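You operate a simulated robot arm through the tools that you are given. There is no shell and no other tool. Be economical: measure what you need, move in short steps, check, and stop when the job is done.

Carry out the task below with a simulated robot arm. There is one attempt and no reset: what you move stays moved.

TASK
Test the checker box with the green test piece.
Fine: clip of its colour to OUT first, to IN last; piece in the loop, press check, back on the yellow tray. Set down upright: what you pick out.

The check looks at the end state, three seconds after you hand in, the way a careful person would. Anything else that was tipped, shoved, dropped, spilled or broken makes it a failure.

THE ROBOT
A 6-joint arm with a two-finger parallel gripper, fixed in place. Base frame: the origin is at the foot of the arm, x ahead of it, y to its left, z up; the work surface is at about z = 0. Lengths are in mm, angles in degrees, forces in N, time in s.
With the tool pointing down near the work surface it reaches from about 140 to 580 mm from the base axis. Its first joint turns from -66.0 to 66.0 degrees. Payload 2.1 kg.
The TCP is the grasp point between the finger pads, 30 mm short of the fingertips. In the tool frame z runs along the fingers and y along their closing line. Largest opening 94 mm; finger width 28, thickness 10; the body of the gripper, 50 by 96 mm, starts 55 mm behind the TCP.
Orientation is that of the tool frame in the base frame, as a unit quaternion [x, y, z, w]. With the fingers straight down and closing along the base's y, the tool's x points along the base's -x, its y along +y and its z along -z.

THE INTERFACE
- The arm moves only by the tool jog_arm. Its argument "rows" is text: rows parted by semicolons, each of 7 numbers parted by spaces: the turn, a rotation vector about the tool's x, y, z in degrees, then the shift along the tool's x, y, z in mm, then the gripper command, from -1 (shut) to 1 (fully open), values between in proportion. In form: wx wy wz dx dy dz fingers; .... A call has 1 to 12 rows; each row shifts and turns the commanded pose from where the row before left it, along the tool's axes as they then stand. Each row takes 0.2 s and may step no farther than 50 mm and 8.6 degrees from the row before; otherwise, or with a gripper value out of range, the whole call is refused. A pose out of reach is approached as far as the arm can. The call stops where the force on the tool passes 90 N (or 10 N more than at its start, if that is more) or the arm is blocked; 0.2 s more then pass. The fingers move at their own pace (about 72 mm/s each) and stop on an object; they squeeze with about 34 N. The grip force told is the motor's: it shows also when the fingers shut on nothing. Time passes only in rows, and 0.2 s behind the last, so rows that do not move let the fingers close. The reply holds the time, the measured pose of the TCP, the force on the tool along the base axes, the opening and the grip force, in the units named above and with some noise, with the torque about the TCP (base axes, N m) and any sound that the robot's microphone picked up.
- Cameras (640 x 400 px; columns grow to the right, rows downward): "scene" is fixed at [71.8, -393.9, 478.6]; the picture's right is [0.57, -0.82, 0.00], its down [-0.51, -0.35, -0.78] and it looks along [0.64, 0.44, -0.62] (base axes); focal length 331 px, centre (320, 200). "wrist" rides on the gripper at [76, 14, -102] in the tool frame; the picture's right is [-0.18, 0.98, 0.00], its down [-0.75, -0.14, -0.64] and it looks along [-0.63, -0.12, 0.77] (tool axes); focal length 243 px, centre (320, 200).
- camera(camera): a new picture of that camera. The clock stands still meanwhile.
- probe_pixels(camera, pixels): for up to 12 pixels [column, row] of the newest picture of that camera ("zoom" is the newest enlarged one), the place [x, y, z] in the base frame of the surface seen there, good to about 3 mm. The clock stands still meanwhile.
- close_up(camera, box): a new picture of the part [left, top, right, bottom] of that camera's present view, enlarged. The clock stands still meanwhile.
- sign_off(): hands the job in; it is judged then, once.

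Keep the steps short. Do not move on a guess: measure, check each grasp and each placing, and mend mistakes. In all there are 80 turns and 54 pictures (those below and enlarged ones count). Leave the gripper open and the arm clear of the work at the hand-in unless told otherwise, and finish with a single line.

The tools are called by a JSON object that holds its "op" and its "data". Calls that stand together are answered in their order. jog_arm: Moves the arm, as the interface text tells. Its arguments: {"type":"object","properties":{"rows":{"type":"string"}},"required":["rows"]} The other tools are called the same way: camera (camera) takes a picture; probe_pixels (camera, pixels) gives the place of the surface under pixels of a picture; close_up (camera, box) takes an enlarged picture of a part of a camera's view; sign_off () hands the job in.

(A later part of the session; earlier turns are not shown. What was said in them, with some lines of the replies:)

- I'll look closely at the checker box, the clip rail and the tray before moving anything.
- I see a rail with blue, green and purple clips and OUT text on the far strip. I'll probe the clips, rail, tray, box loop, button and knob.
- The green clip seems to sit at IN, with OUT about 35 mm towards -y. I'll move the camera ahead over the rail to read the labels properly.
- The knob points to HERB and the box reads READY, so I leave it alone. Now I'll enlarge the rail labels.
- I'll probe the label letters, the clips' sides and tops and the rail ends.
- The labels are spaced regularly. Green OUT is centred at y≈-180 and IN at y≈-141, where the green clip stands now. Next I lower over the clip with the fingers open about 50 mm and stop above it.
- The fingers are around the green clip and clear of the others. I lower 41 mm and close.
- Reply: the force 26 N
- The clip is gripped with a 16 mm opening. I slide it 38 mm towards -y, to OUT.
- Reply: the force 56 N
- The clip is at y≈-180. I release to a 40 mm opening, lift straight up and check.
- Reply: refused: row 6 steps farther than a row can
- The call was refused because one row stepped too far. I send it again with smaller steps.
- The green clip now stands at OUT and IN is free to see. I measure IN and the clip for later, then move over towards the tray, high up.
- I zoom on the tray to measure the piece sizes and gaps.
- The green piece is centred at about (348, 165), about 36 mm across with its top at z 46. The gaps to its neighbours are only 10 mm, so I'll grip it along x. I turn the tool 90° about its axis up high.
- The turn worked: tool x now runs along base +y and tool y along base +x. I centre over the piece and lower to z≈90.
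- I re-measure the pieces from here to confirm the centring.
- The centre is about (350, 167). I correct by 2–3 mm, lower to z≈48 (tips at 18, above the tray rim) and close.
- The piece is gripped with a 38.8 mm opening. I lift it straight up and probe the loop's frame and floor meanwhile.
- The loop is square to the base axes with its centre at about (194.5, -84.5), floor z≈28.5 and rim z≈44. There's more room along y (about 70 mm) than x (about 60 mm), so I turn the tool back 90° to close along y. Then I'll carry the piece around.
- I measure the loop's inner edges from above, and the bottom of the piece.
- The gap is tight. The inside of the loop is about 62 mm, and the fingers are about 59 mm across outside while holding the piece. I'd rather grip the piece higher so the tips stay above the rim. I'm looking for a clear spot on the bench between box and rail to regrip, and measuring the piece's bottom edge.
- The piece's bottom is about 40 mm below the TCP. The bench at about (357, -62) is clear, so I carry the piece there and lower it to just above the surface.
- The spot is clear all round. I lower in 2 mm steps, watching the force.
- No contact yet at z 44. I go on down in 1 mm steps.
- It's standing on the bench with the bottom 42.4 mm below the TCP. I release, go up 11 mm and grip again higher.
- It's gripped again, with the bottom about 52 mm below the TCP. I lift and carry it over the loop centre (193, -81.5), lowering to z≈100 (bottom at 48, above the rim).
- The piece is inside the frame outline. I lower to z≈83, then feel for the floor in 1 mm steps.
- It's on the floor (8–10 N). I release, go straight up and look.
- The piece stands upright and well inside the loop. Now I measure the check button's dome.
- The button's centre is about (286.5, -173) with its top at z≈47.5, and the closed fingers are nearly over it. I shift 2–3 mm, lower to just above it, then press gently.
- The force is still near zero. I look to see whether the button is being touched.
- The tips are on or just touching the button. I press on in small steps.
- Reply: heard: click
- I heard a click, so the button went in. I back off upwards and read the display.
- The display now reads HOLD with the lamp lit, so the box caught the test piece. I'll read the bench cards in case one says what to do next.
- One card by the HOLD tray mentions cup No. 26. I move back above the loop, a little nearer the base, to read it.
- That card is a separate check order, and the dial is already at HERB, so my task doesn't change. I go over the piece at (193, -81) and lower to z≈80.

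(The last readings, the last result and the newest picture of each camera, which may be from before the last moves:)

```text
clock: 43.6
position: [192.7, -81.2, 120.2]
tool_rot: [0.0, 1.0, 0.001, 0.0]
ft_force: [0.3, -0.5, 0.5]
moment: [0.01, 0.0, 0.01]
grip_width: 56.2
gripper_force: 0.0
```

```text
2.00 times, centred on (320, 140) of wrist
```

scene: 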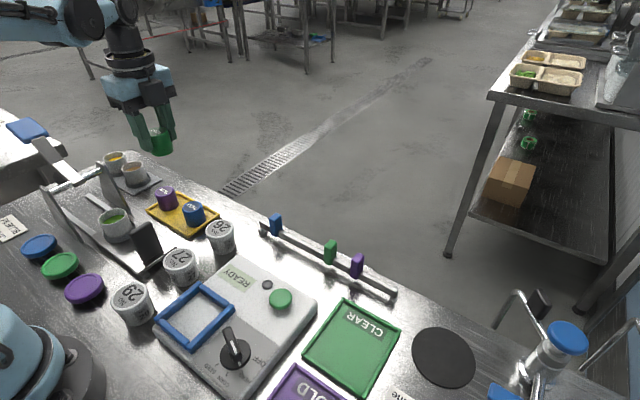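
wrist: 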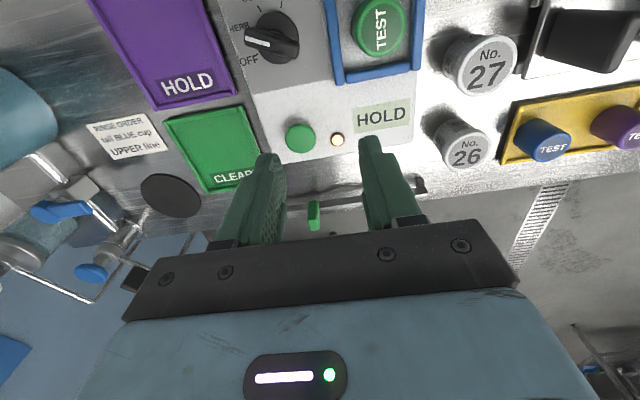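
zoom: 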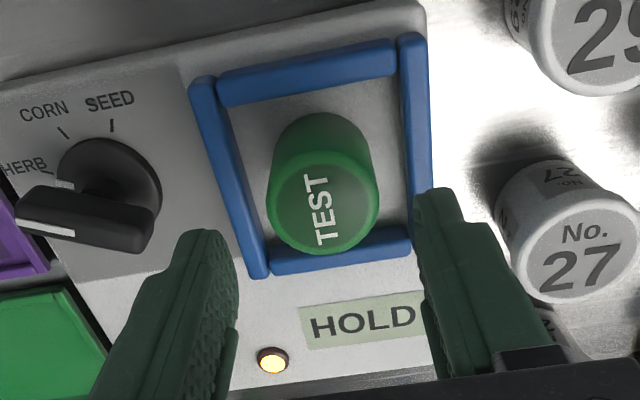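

The fingers straddle the piece evenly. I lower 39.5 mm (tips at about 50, above the rim), close, and lift a little to check.

{"op": "jog_arm", "data": {"rows": "0 0 0 0 0 20 0.2; 0 0 0 0 0 19.5 0.2; 0 0 0 0 0 0 0.2; 0 0 0 0 0 0 -1; 0 0 0 0 0 0 -1; 0 0 0 0 0 0 -1"}}

{"op": "jog_arm", "data": {"rows": "0 0 0 0 0 -20 -1; 0 0 0 0 0 -45 -1; 0 0 0 0 0 -45 -1; 0 0 0 0 0 -10 -1; 0 0 0 0 0 0 -1"}}

```text
clock: 45.0
position: [193.0, -81.6, 81.0]
tool_rot: [0.001, 1.0, 0.0, 0.0]
ft_force: [0.0, -0.2, 0.1]
moment: [-0.02, -0.01, -0.01]
grip_width: 38.5
gripper_force: 34.1
```

```text
clock: 46.2
position: [192.5, -82.0, 202.0]
tool_rot: [0.0, 1.0, 0.0, 0.001]
ft_force: [-0.6, 0.0, -1.8]
moment: [-0.01, 0.01, -0.03]
grip_width: 38.8
gripper_force: 33.9
```

The piece is held, with its bottom about 53 mm below the TCP. I go out along x, over to the tray along y, then turn for the x grip.

{"op": "jog_arm", "data": {"rows": "0 0 0 -40 0 0 -1; 0 0 0 -40 0 0 -1; 0 0 0 -40 0 0 -1; 0 0 0 -38.5 0 0 -1; 0 0 0 0 42 0 -1; 0 0 0 0 42 0 -1; 0 0 0 0 42 0 -1; 0 0 0 0 42 0 -1; 0 0 0 0 42 0 -1; 0 0 0 0 38.5 0 -1; 0 0 0 0 0 0 -1"}}

{"op": "jog_arm", "data": {"rows": "0 0 8.5 0 0 0 -1; 0 0 8.5 0 0 0 -1; 0 0 8.5 0 0 0 -1; 0 0 8.5 0 0 0 -1; 0 0 8.5 0 0 0 -1; 0 0 8.5 0 0 0 -1; 0 0 8.5 0 0 0 -1; 0 0 8.5 0 0 0 -1; 0 0 8.5 0 0 0 -1; 0 0 8.5 0 0 0 -1; 0 0 5 0 0 0 -1; 0 0 0 0 0 0 -1"}}

```text
clock: 48.6
position: [351.6, 168.7, 202.5]
tool_rot: [0.0, 1.0, 0.0, 0.0]
ft_force: [-0.4, 0.3, -1.4]
moment: [0.01, 0.02, 0.0]
grip_width: 38.4
gripper_force: 34.1
```

```text
clock: 51.2
position: [352.6, 167.6, 202.6]
tool_rot: [0.707, 0.707, 0.0, 0.0]
ft_force: [-0.1, 0.2, -1.0]
moment: [-0.01, 0.01, -0.02]
grip_width: 38.5
gripper_force: 34.2
```

I lower to z≈110 (bottom about 57, above the neighbours' tops) and check the gap.

{"op": "jog_arm", "data": {"rows": "0 0 0 -0.5 -1 40 -1; 0 0 0 0 0 40 -1; 0 0 0 0 0 12 -1; 0 0 0 0 0 0 -1"}}

{"op": "close_up", "data": {"camera": "wrist", "box": [220, 0, 420, 240]}}

{"op": "close_up", "data": {"camera": "scene", "box": [120, 140, 250, 250]}}

```text
clock: 52.2
position: [350.8, 167.0, 109.8]
tool_rot: [0.707, 0.707, 0.0, 0.0]
ft_force: [-0.3, -0.1, -0.5]
moment: [-0.01, -0.03, -0.01]
grip_width: 38.6
gripper_force: 34.1
```

```text
1.67 times, centred on (320, 120) of wrist
```

zoom: 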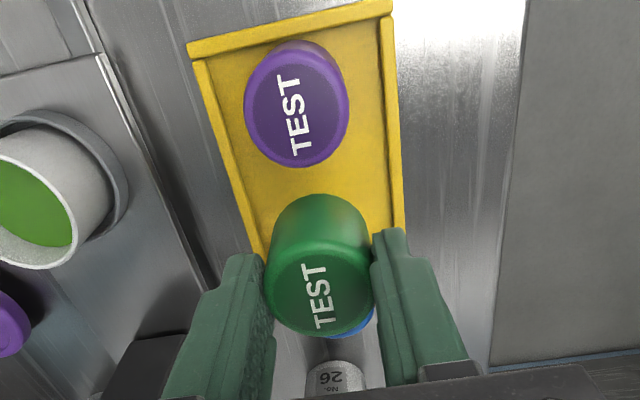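

```text
3.64 times, centred on (185, 195) of scene
```

zoom: 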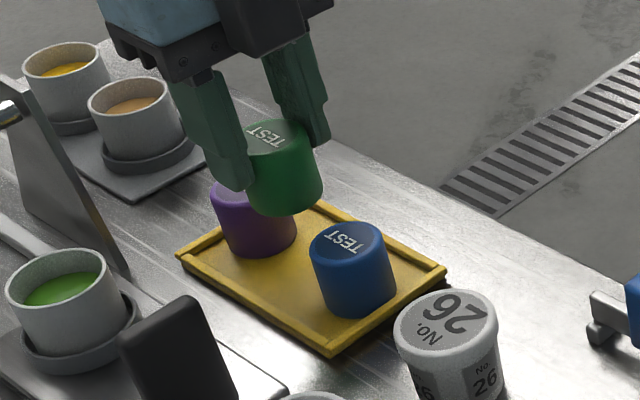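

I check the held piece's centre and the neighbours' facing edges.

{"op": "probe_pixels", "data": {"camera": "zoom", "pixels": [[265, 110], [335, 290], [334, 215], [300, 120], [345, 255]]}}

{"op": "probe_pixels", "data": {"camera": "scene", "pixels": [[166, 194], [194, 207]]}}

{"op": "jog_arm", "data": {"rows": "0 0 0 0 0 8 -1; 0 0 0 0 0 0 -1"}}

```text
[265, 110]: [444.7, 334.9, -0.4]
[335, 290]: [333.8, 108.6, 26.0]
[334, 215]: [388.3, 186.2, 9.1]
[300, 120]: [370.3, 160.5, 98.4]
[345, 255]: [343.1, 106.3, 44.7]
```

```text
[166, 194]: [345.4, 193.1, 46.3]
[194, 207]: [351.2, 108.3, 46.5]
```

```text
clock: 52.8
position: [351.1, 166.9, 103.1]
tool_rot: [0.707, 0.707, 0.0, 0.0]
ft_force: [-0.3, 0.7, -0.8]
moment: [-0.03, 0.01, -0.04]
grip_width: 38.3
gripper_force: 34.1
```

Those probes used the scene enlargement, so I take a wrist picture and probe that one.

{"op": "camera", "data": {"camera": "wrist"}}

{"op": "probe_pixels", "data": {"camera": "wrist", "pixels": [[310, 153], [316, 198], [313, 172], [288, 172], [338, 172], [311, 140], [311, 128], [398, 66], [398, 96], [398, 40], [311, 60], [311, 90]]}}

```text
13 pictures are left
```

wrist: 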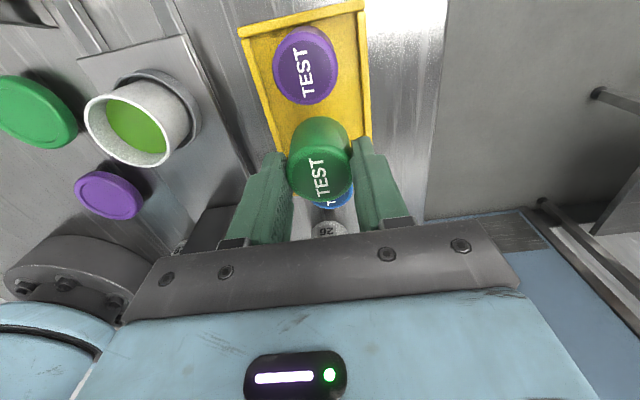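

```text
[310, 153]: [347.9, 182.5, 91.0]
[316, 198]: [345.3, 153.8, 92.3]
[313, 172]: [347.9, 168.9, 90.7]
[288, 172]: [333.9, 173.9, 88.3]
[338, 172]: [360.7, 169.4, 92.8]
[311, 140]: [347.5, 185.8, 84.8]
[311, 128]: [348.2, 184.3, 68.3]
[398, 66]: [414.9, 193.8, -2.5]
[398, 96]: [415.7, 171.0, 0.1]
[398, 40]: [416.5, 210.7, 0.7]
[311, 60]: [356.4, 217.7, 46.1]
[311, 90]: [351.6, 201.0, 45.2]
```

The held piece spans y≈149–186, and the neighbours' facing edges are at about 140 and 194, so it is clear on both sides. I shift 1 mm to centre it, lower to z≈61, then feel for the tray floor.

{"op": "jog_arm", "data": {"rows": "0 0 0 -1 0 15 -1; 0 0 0 0 0 15 -1; 0 0 0 0 0 11 -1; 0 0 0 0 0 0 -1"}}

{"op": "jog_arm", "data": {"rows": "0 0 0 0 0 1.5 -1; 0 0 0 0 0 0 -1"}}

{"op": "jog_arm", "data": {"rows": "0 0 0 0 0 1 -1; 0 0 0 0 0 0 -1"}}

```text
clock: 53.8
position: [351.2, 165.6, 60.8]
tool_rot: [0.707, 0.707, 0.001, 0.0]
ft_force: [0.4, 0.5, -1.2]
moment: [-0.03, 0.04, 0.0]
grip_width: 38.3
gripper_force: 34.3
```

```text
clock: 54.4
position: [351.4, 166.0, 58.0]
tool_rot: [0.707, 0.707, 0.001, 0.0]
ft_force: [-0.1, -0.6, -0.2]
moment: [-0.02, 0.02, -0.01]
grip_width: 38.2
gripper_force: 33.7
```

```text
clock: 55.0
position: [349.9, 165.9, 58.3]
tool_rot: [0.707, 0.708, 0.0, 0.001]
ft_force: [0.5, -0.2, -0.7]
moment: [0.03, 0.01, -0.02]
grip_width: 38.7
gripper_force: 33.8
```

{"op": "jog_arm", "data": {"rows": "0 0 0 0 0 1 -1; 0 0 0 0 0 0 -1"}}

{"op": "jog_arm", "data": {"rows": "0 0 0 0 0 0.8 -1; 0 0 0 0 0 0 -1"}}

```text
clock: 55.6
position: [351.1, 166.3, 57.8]
tool_rot: [0.708, 0.707, 0.001, 0.001]
ft_force: [0.1, -0.8, -1.0]
moment: [-0.02, -0.01, 0.0]
grip_width: 38.5
gripper_force: 33.8
```

```text
clock: 56.2
position: [351.3, 165.8, 56.4]
tool_rot: [0.707, 0.707, 0.0, 0.0]
ft_force: [-2.1, 1.4, 8.1]
moment: [0.04, 0.16, -0.05]
grip_width: 38.6
gripper_force: 33.9
```

Contact at 8 N: it stands on the tray. I release to a 60 mm opening, lift straight up and look.

{"op": "jog_arm", "data": {"rows": "0 0 0 0 0 -0.5 0.2; 0 0 0 0 0 0 0.2; 0 0 0 0 0 -20 0.2; 0 0 0 0 0 -45 0.2; 0 0 0 0 0 -45 0.2; 0 0 0 0 0 -45 0.2; 0 0 0 0 0 0 0.2"}}

{"op": "close_up", "data": {"camera": "scene", "box": [120, 140, 250, 250]}}

```text
clock: 57.8
position: [349.2, 164.0, 214.2]
tool_rot: [0.707, 0.707, 0.0, 0.0]
ft_force: [0.6, 0.8, 0.4]
moment: [0.02, 0.01, 0.01]
grip_width: 56.6
gripper_force: 0.0
```

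```text
3.64 times, centred on (185, 195) of scene
```

zoom: 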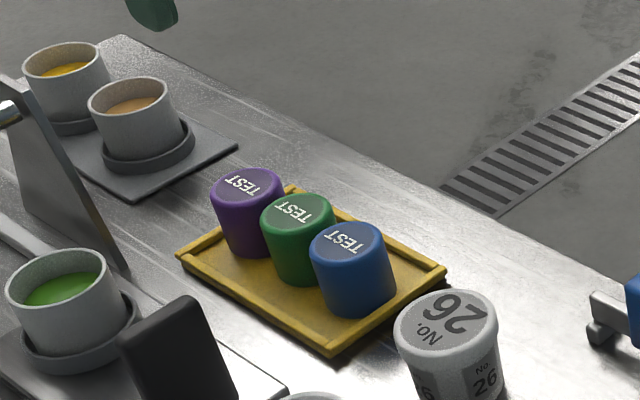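

The green piece stands upright in its slot. I turn the tool back and go to the green clip, high up.

{"op": "jog_arm", "data": {"rows": "0 0 -8.5 0 0 0 0; 0 0 -8.5 0 0 0 0; 0 0 -8.5 0 0 0 0; 0 0 -8.5 0 0 0 0; 0 0 -8.5 0 0 0 0; 0 0 -8.5 0 0 0 0; 0 0 -8.5 0 0 0 0; 0 0 -8.5 0 0 0 0; 0 0 -8.5 0 0 0 0; 0 0 -8.5 0 0 0 0; 0 0 -5 0 0 0 0; 0 0 0 0 0 0 0"}}

{"op": "jog_arm", "data": {"rows": "0 0 0 0 -45 0 -0.1; 0 0 0 0 -45 0 -0.1; 0 0 0 0 -45 0 -0.1; 0 0 0 0 -45 0 -0.1; 0 0 0 -10 -45 0 -0.1; 0 0 0 -15 -45 0 -0.1; 0 0 0 -15 -45 0 -0.1; 0 0 0 -18 -29 0 -0.1; 0 0 0 0 0 35 -0.1; 0 0 0 0 0 35 -0.1; 0 0 0 0 0 30 -0.1; 0 0 0 0 0 0 -0.1"}}

{"op": "close_up", "data": {"camera": "wrist", "box": [160, 40, 480, 240]}}

```text
clock: 60.4
position: [349.8, 166.4, 212.2]
tool_rot: [-0.001, 1.0, 0.001, 0.0]
ft_force: [0.0, -0.3, 0.6]
moment: [-0.02, -0.04, 0.02]
grip_width: 47.1
gripper_force: 0.1
```

```text
clock: 63.0
position: [409.6, -177.3, 111.3]
tool_rot: [0.0, 1.0, 0.0, 0.0]
ft_force: [0.7, 0.8, -0.8]
moment: [-0.01, -0.04, 0.0]
grip_width: 42.4
gripper_force: 0.0
```

```text
2.00 times, centred on (320, 140) of wrist
```

zoom: 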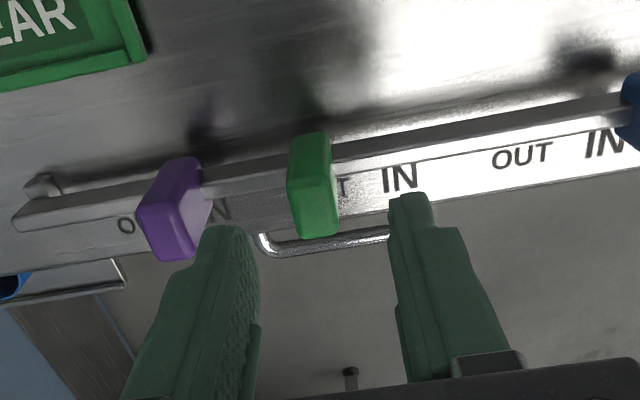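

The fingers straddle the green clip and clear purple. I shift 2 mm, lower to z≈67 and close.

{"op": "jog_arm", "data": {"rows": "0 0 0 0 -2 22 -0.1; 0 0 0 0 0 22 -0.1; 0 0 0 0 0 0 -0.1; 0 0 0 0 0 0 -1; 0 0 0 0 0 0 -1; 0 0 0 0 0 0 -1"}}

```text
clock: 64.4
position: [409.4, -179.2, 67.8]
tool_rot: [0.001, 1.0, 0.0, 0.0]
ft_force: [-1.3, 11.7, -8.7]
moment: [-0.07, 0.19, -0.14]
grip_width: 15.7
gripper_force: 45.0
```

The clip is gripped. I slide it 36.5 mm towards +y, back to IN.

{"op": "jog_arm", "data": {"rows": "0 0 0 0 8 0 -1; 0 0 0 0 10 0 -1; 0 0 0 0 10 0 -1; 0 0 0 0 8.5 0 -1; 0 0 0 0 0 0 -1"}}

```text
clock: 65.6
position: [409.8, -143.3, 68.6]
tool_rot: [0.0, 1.0, 0.0, 0.001]
ft_force: [9.1, 0.3, -32.8]
moment: [-0.08, -0.25, 0.0]
grip_width: 15.7
gripper_force: 44.8
```

The clip is at y≈-143. I release, lift straight up, back away and check.

{"op": "jog_arm", "data": {"rows": "0 0 0 0 0 0 -0.1; 0 0 0 0 0 0 -0.1; 0 0 0 0 0 -30 -0.1; 0 0 0 0 0 -45 -0.1; 0 0 0 0 0 -45 0; 0 0 0 0 0 -45 0.5; 0 0 0 40 0 -20 1; 0 0 0 35 5 -10 1; 0 0 0 30 25 0 1; 0 0 0 0 0 0 1"}}

{"op": "camera", "data": {"camera": "scene"}}

{"op": "close_up", "data": {"camera": "wrist", "box": [180, 40, 460, 215]}}

{"op": "close_up", "data": {"camera": "scene", "box": [220, 200, 420, 330]}}

```text
clock: 67.8
position: [305.2, -114.3, 262.7]
tool_rot: [0.0, 1.0, -0.001, 0.001]
ft_force: [0.3, 0.0, -0.5]
moment: [-0.02, -0.05, -0.01]
grip_width: 93.9
gripper_force: 0.0
```

```text
10 pictures are left
```

scene: 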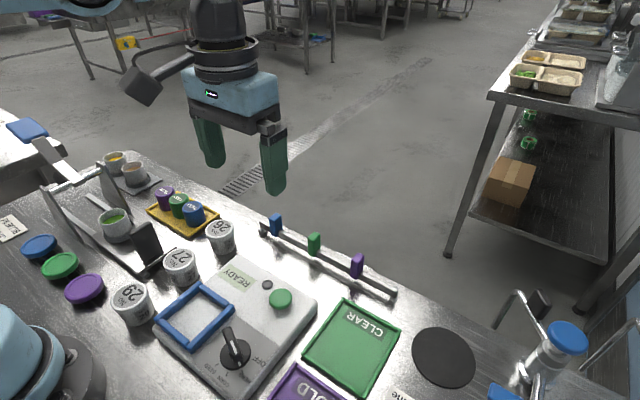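

```text
2.29 times, centred on (320, 128) of wrist
```

zoom: 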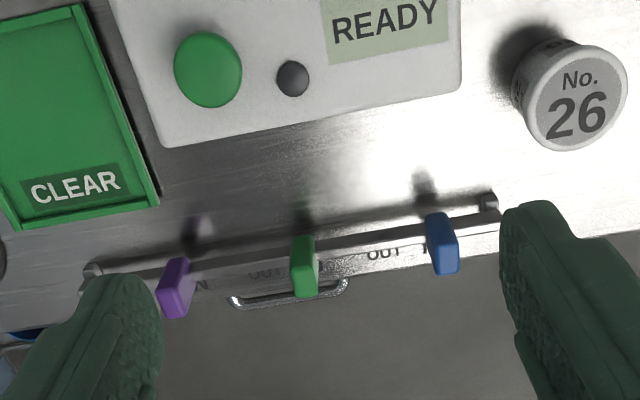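

```text
3.08 times, centred on (320, 265) of scene
```

zoom: 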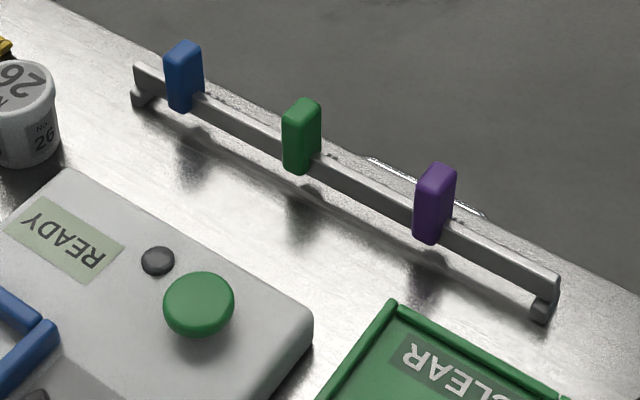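

Everything is in place: the clip is at IN, the piece is upright on the tray, and the box reads READY again after its HOLD. The gripper is open and clear of the work. I hand in.

{"op": "sign_off", "data": {}}

```text
The job is handed in.
```

The checker box caught the green test piece (HOLD with the lamp lit on HERB), the piece is upright on the yellow tray again, and the green clip went to OUT first and back to IN last.
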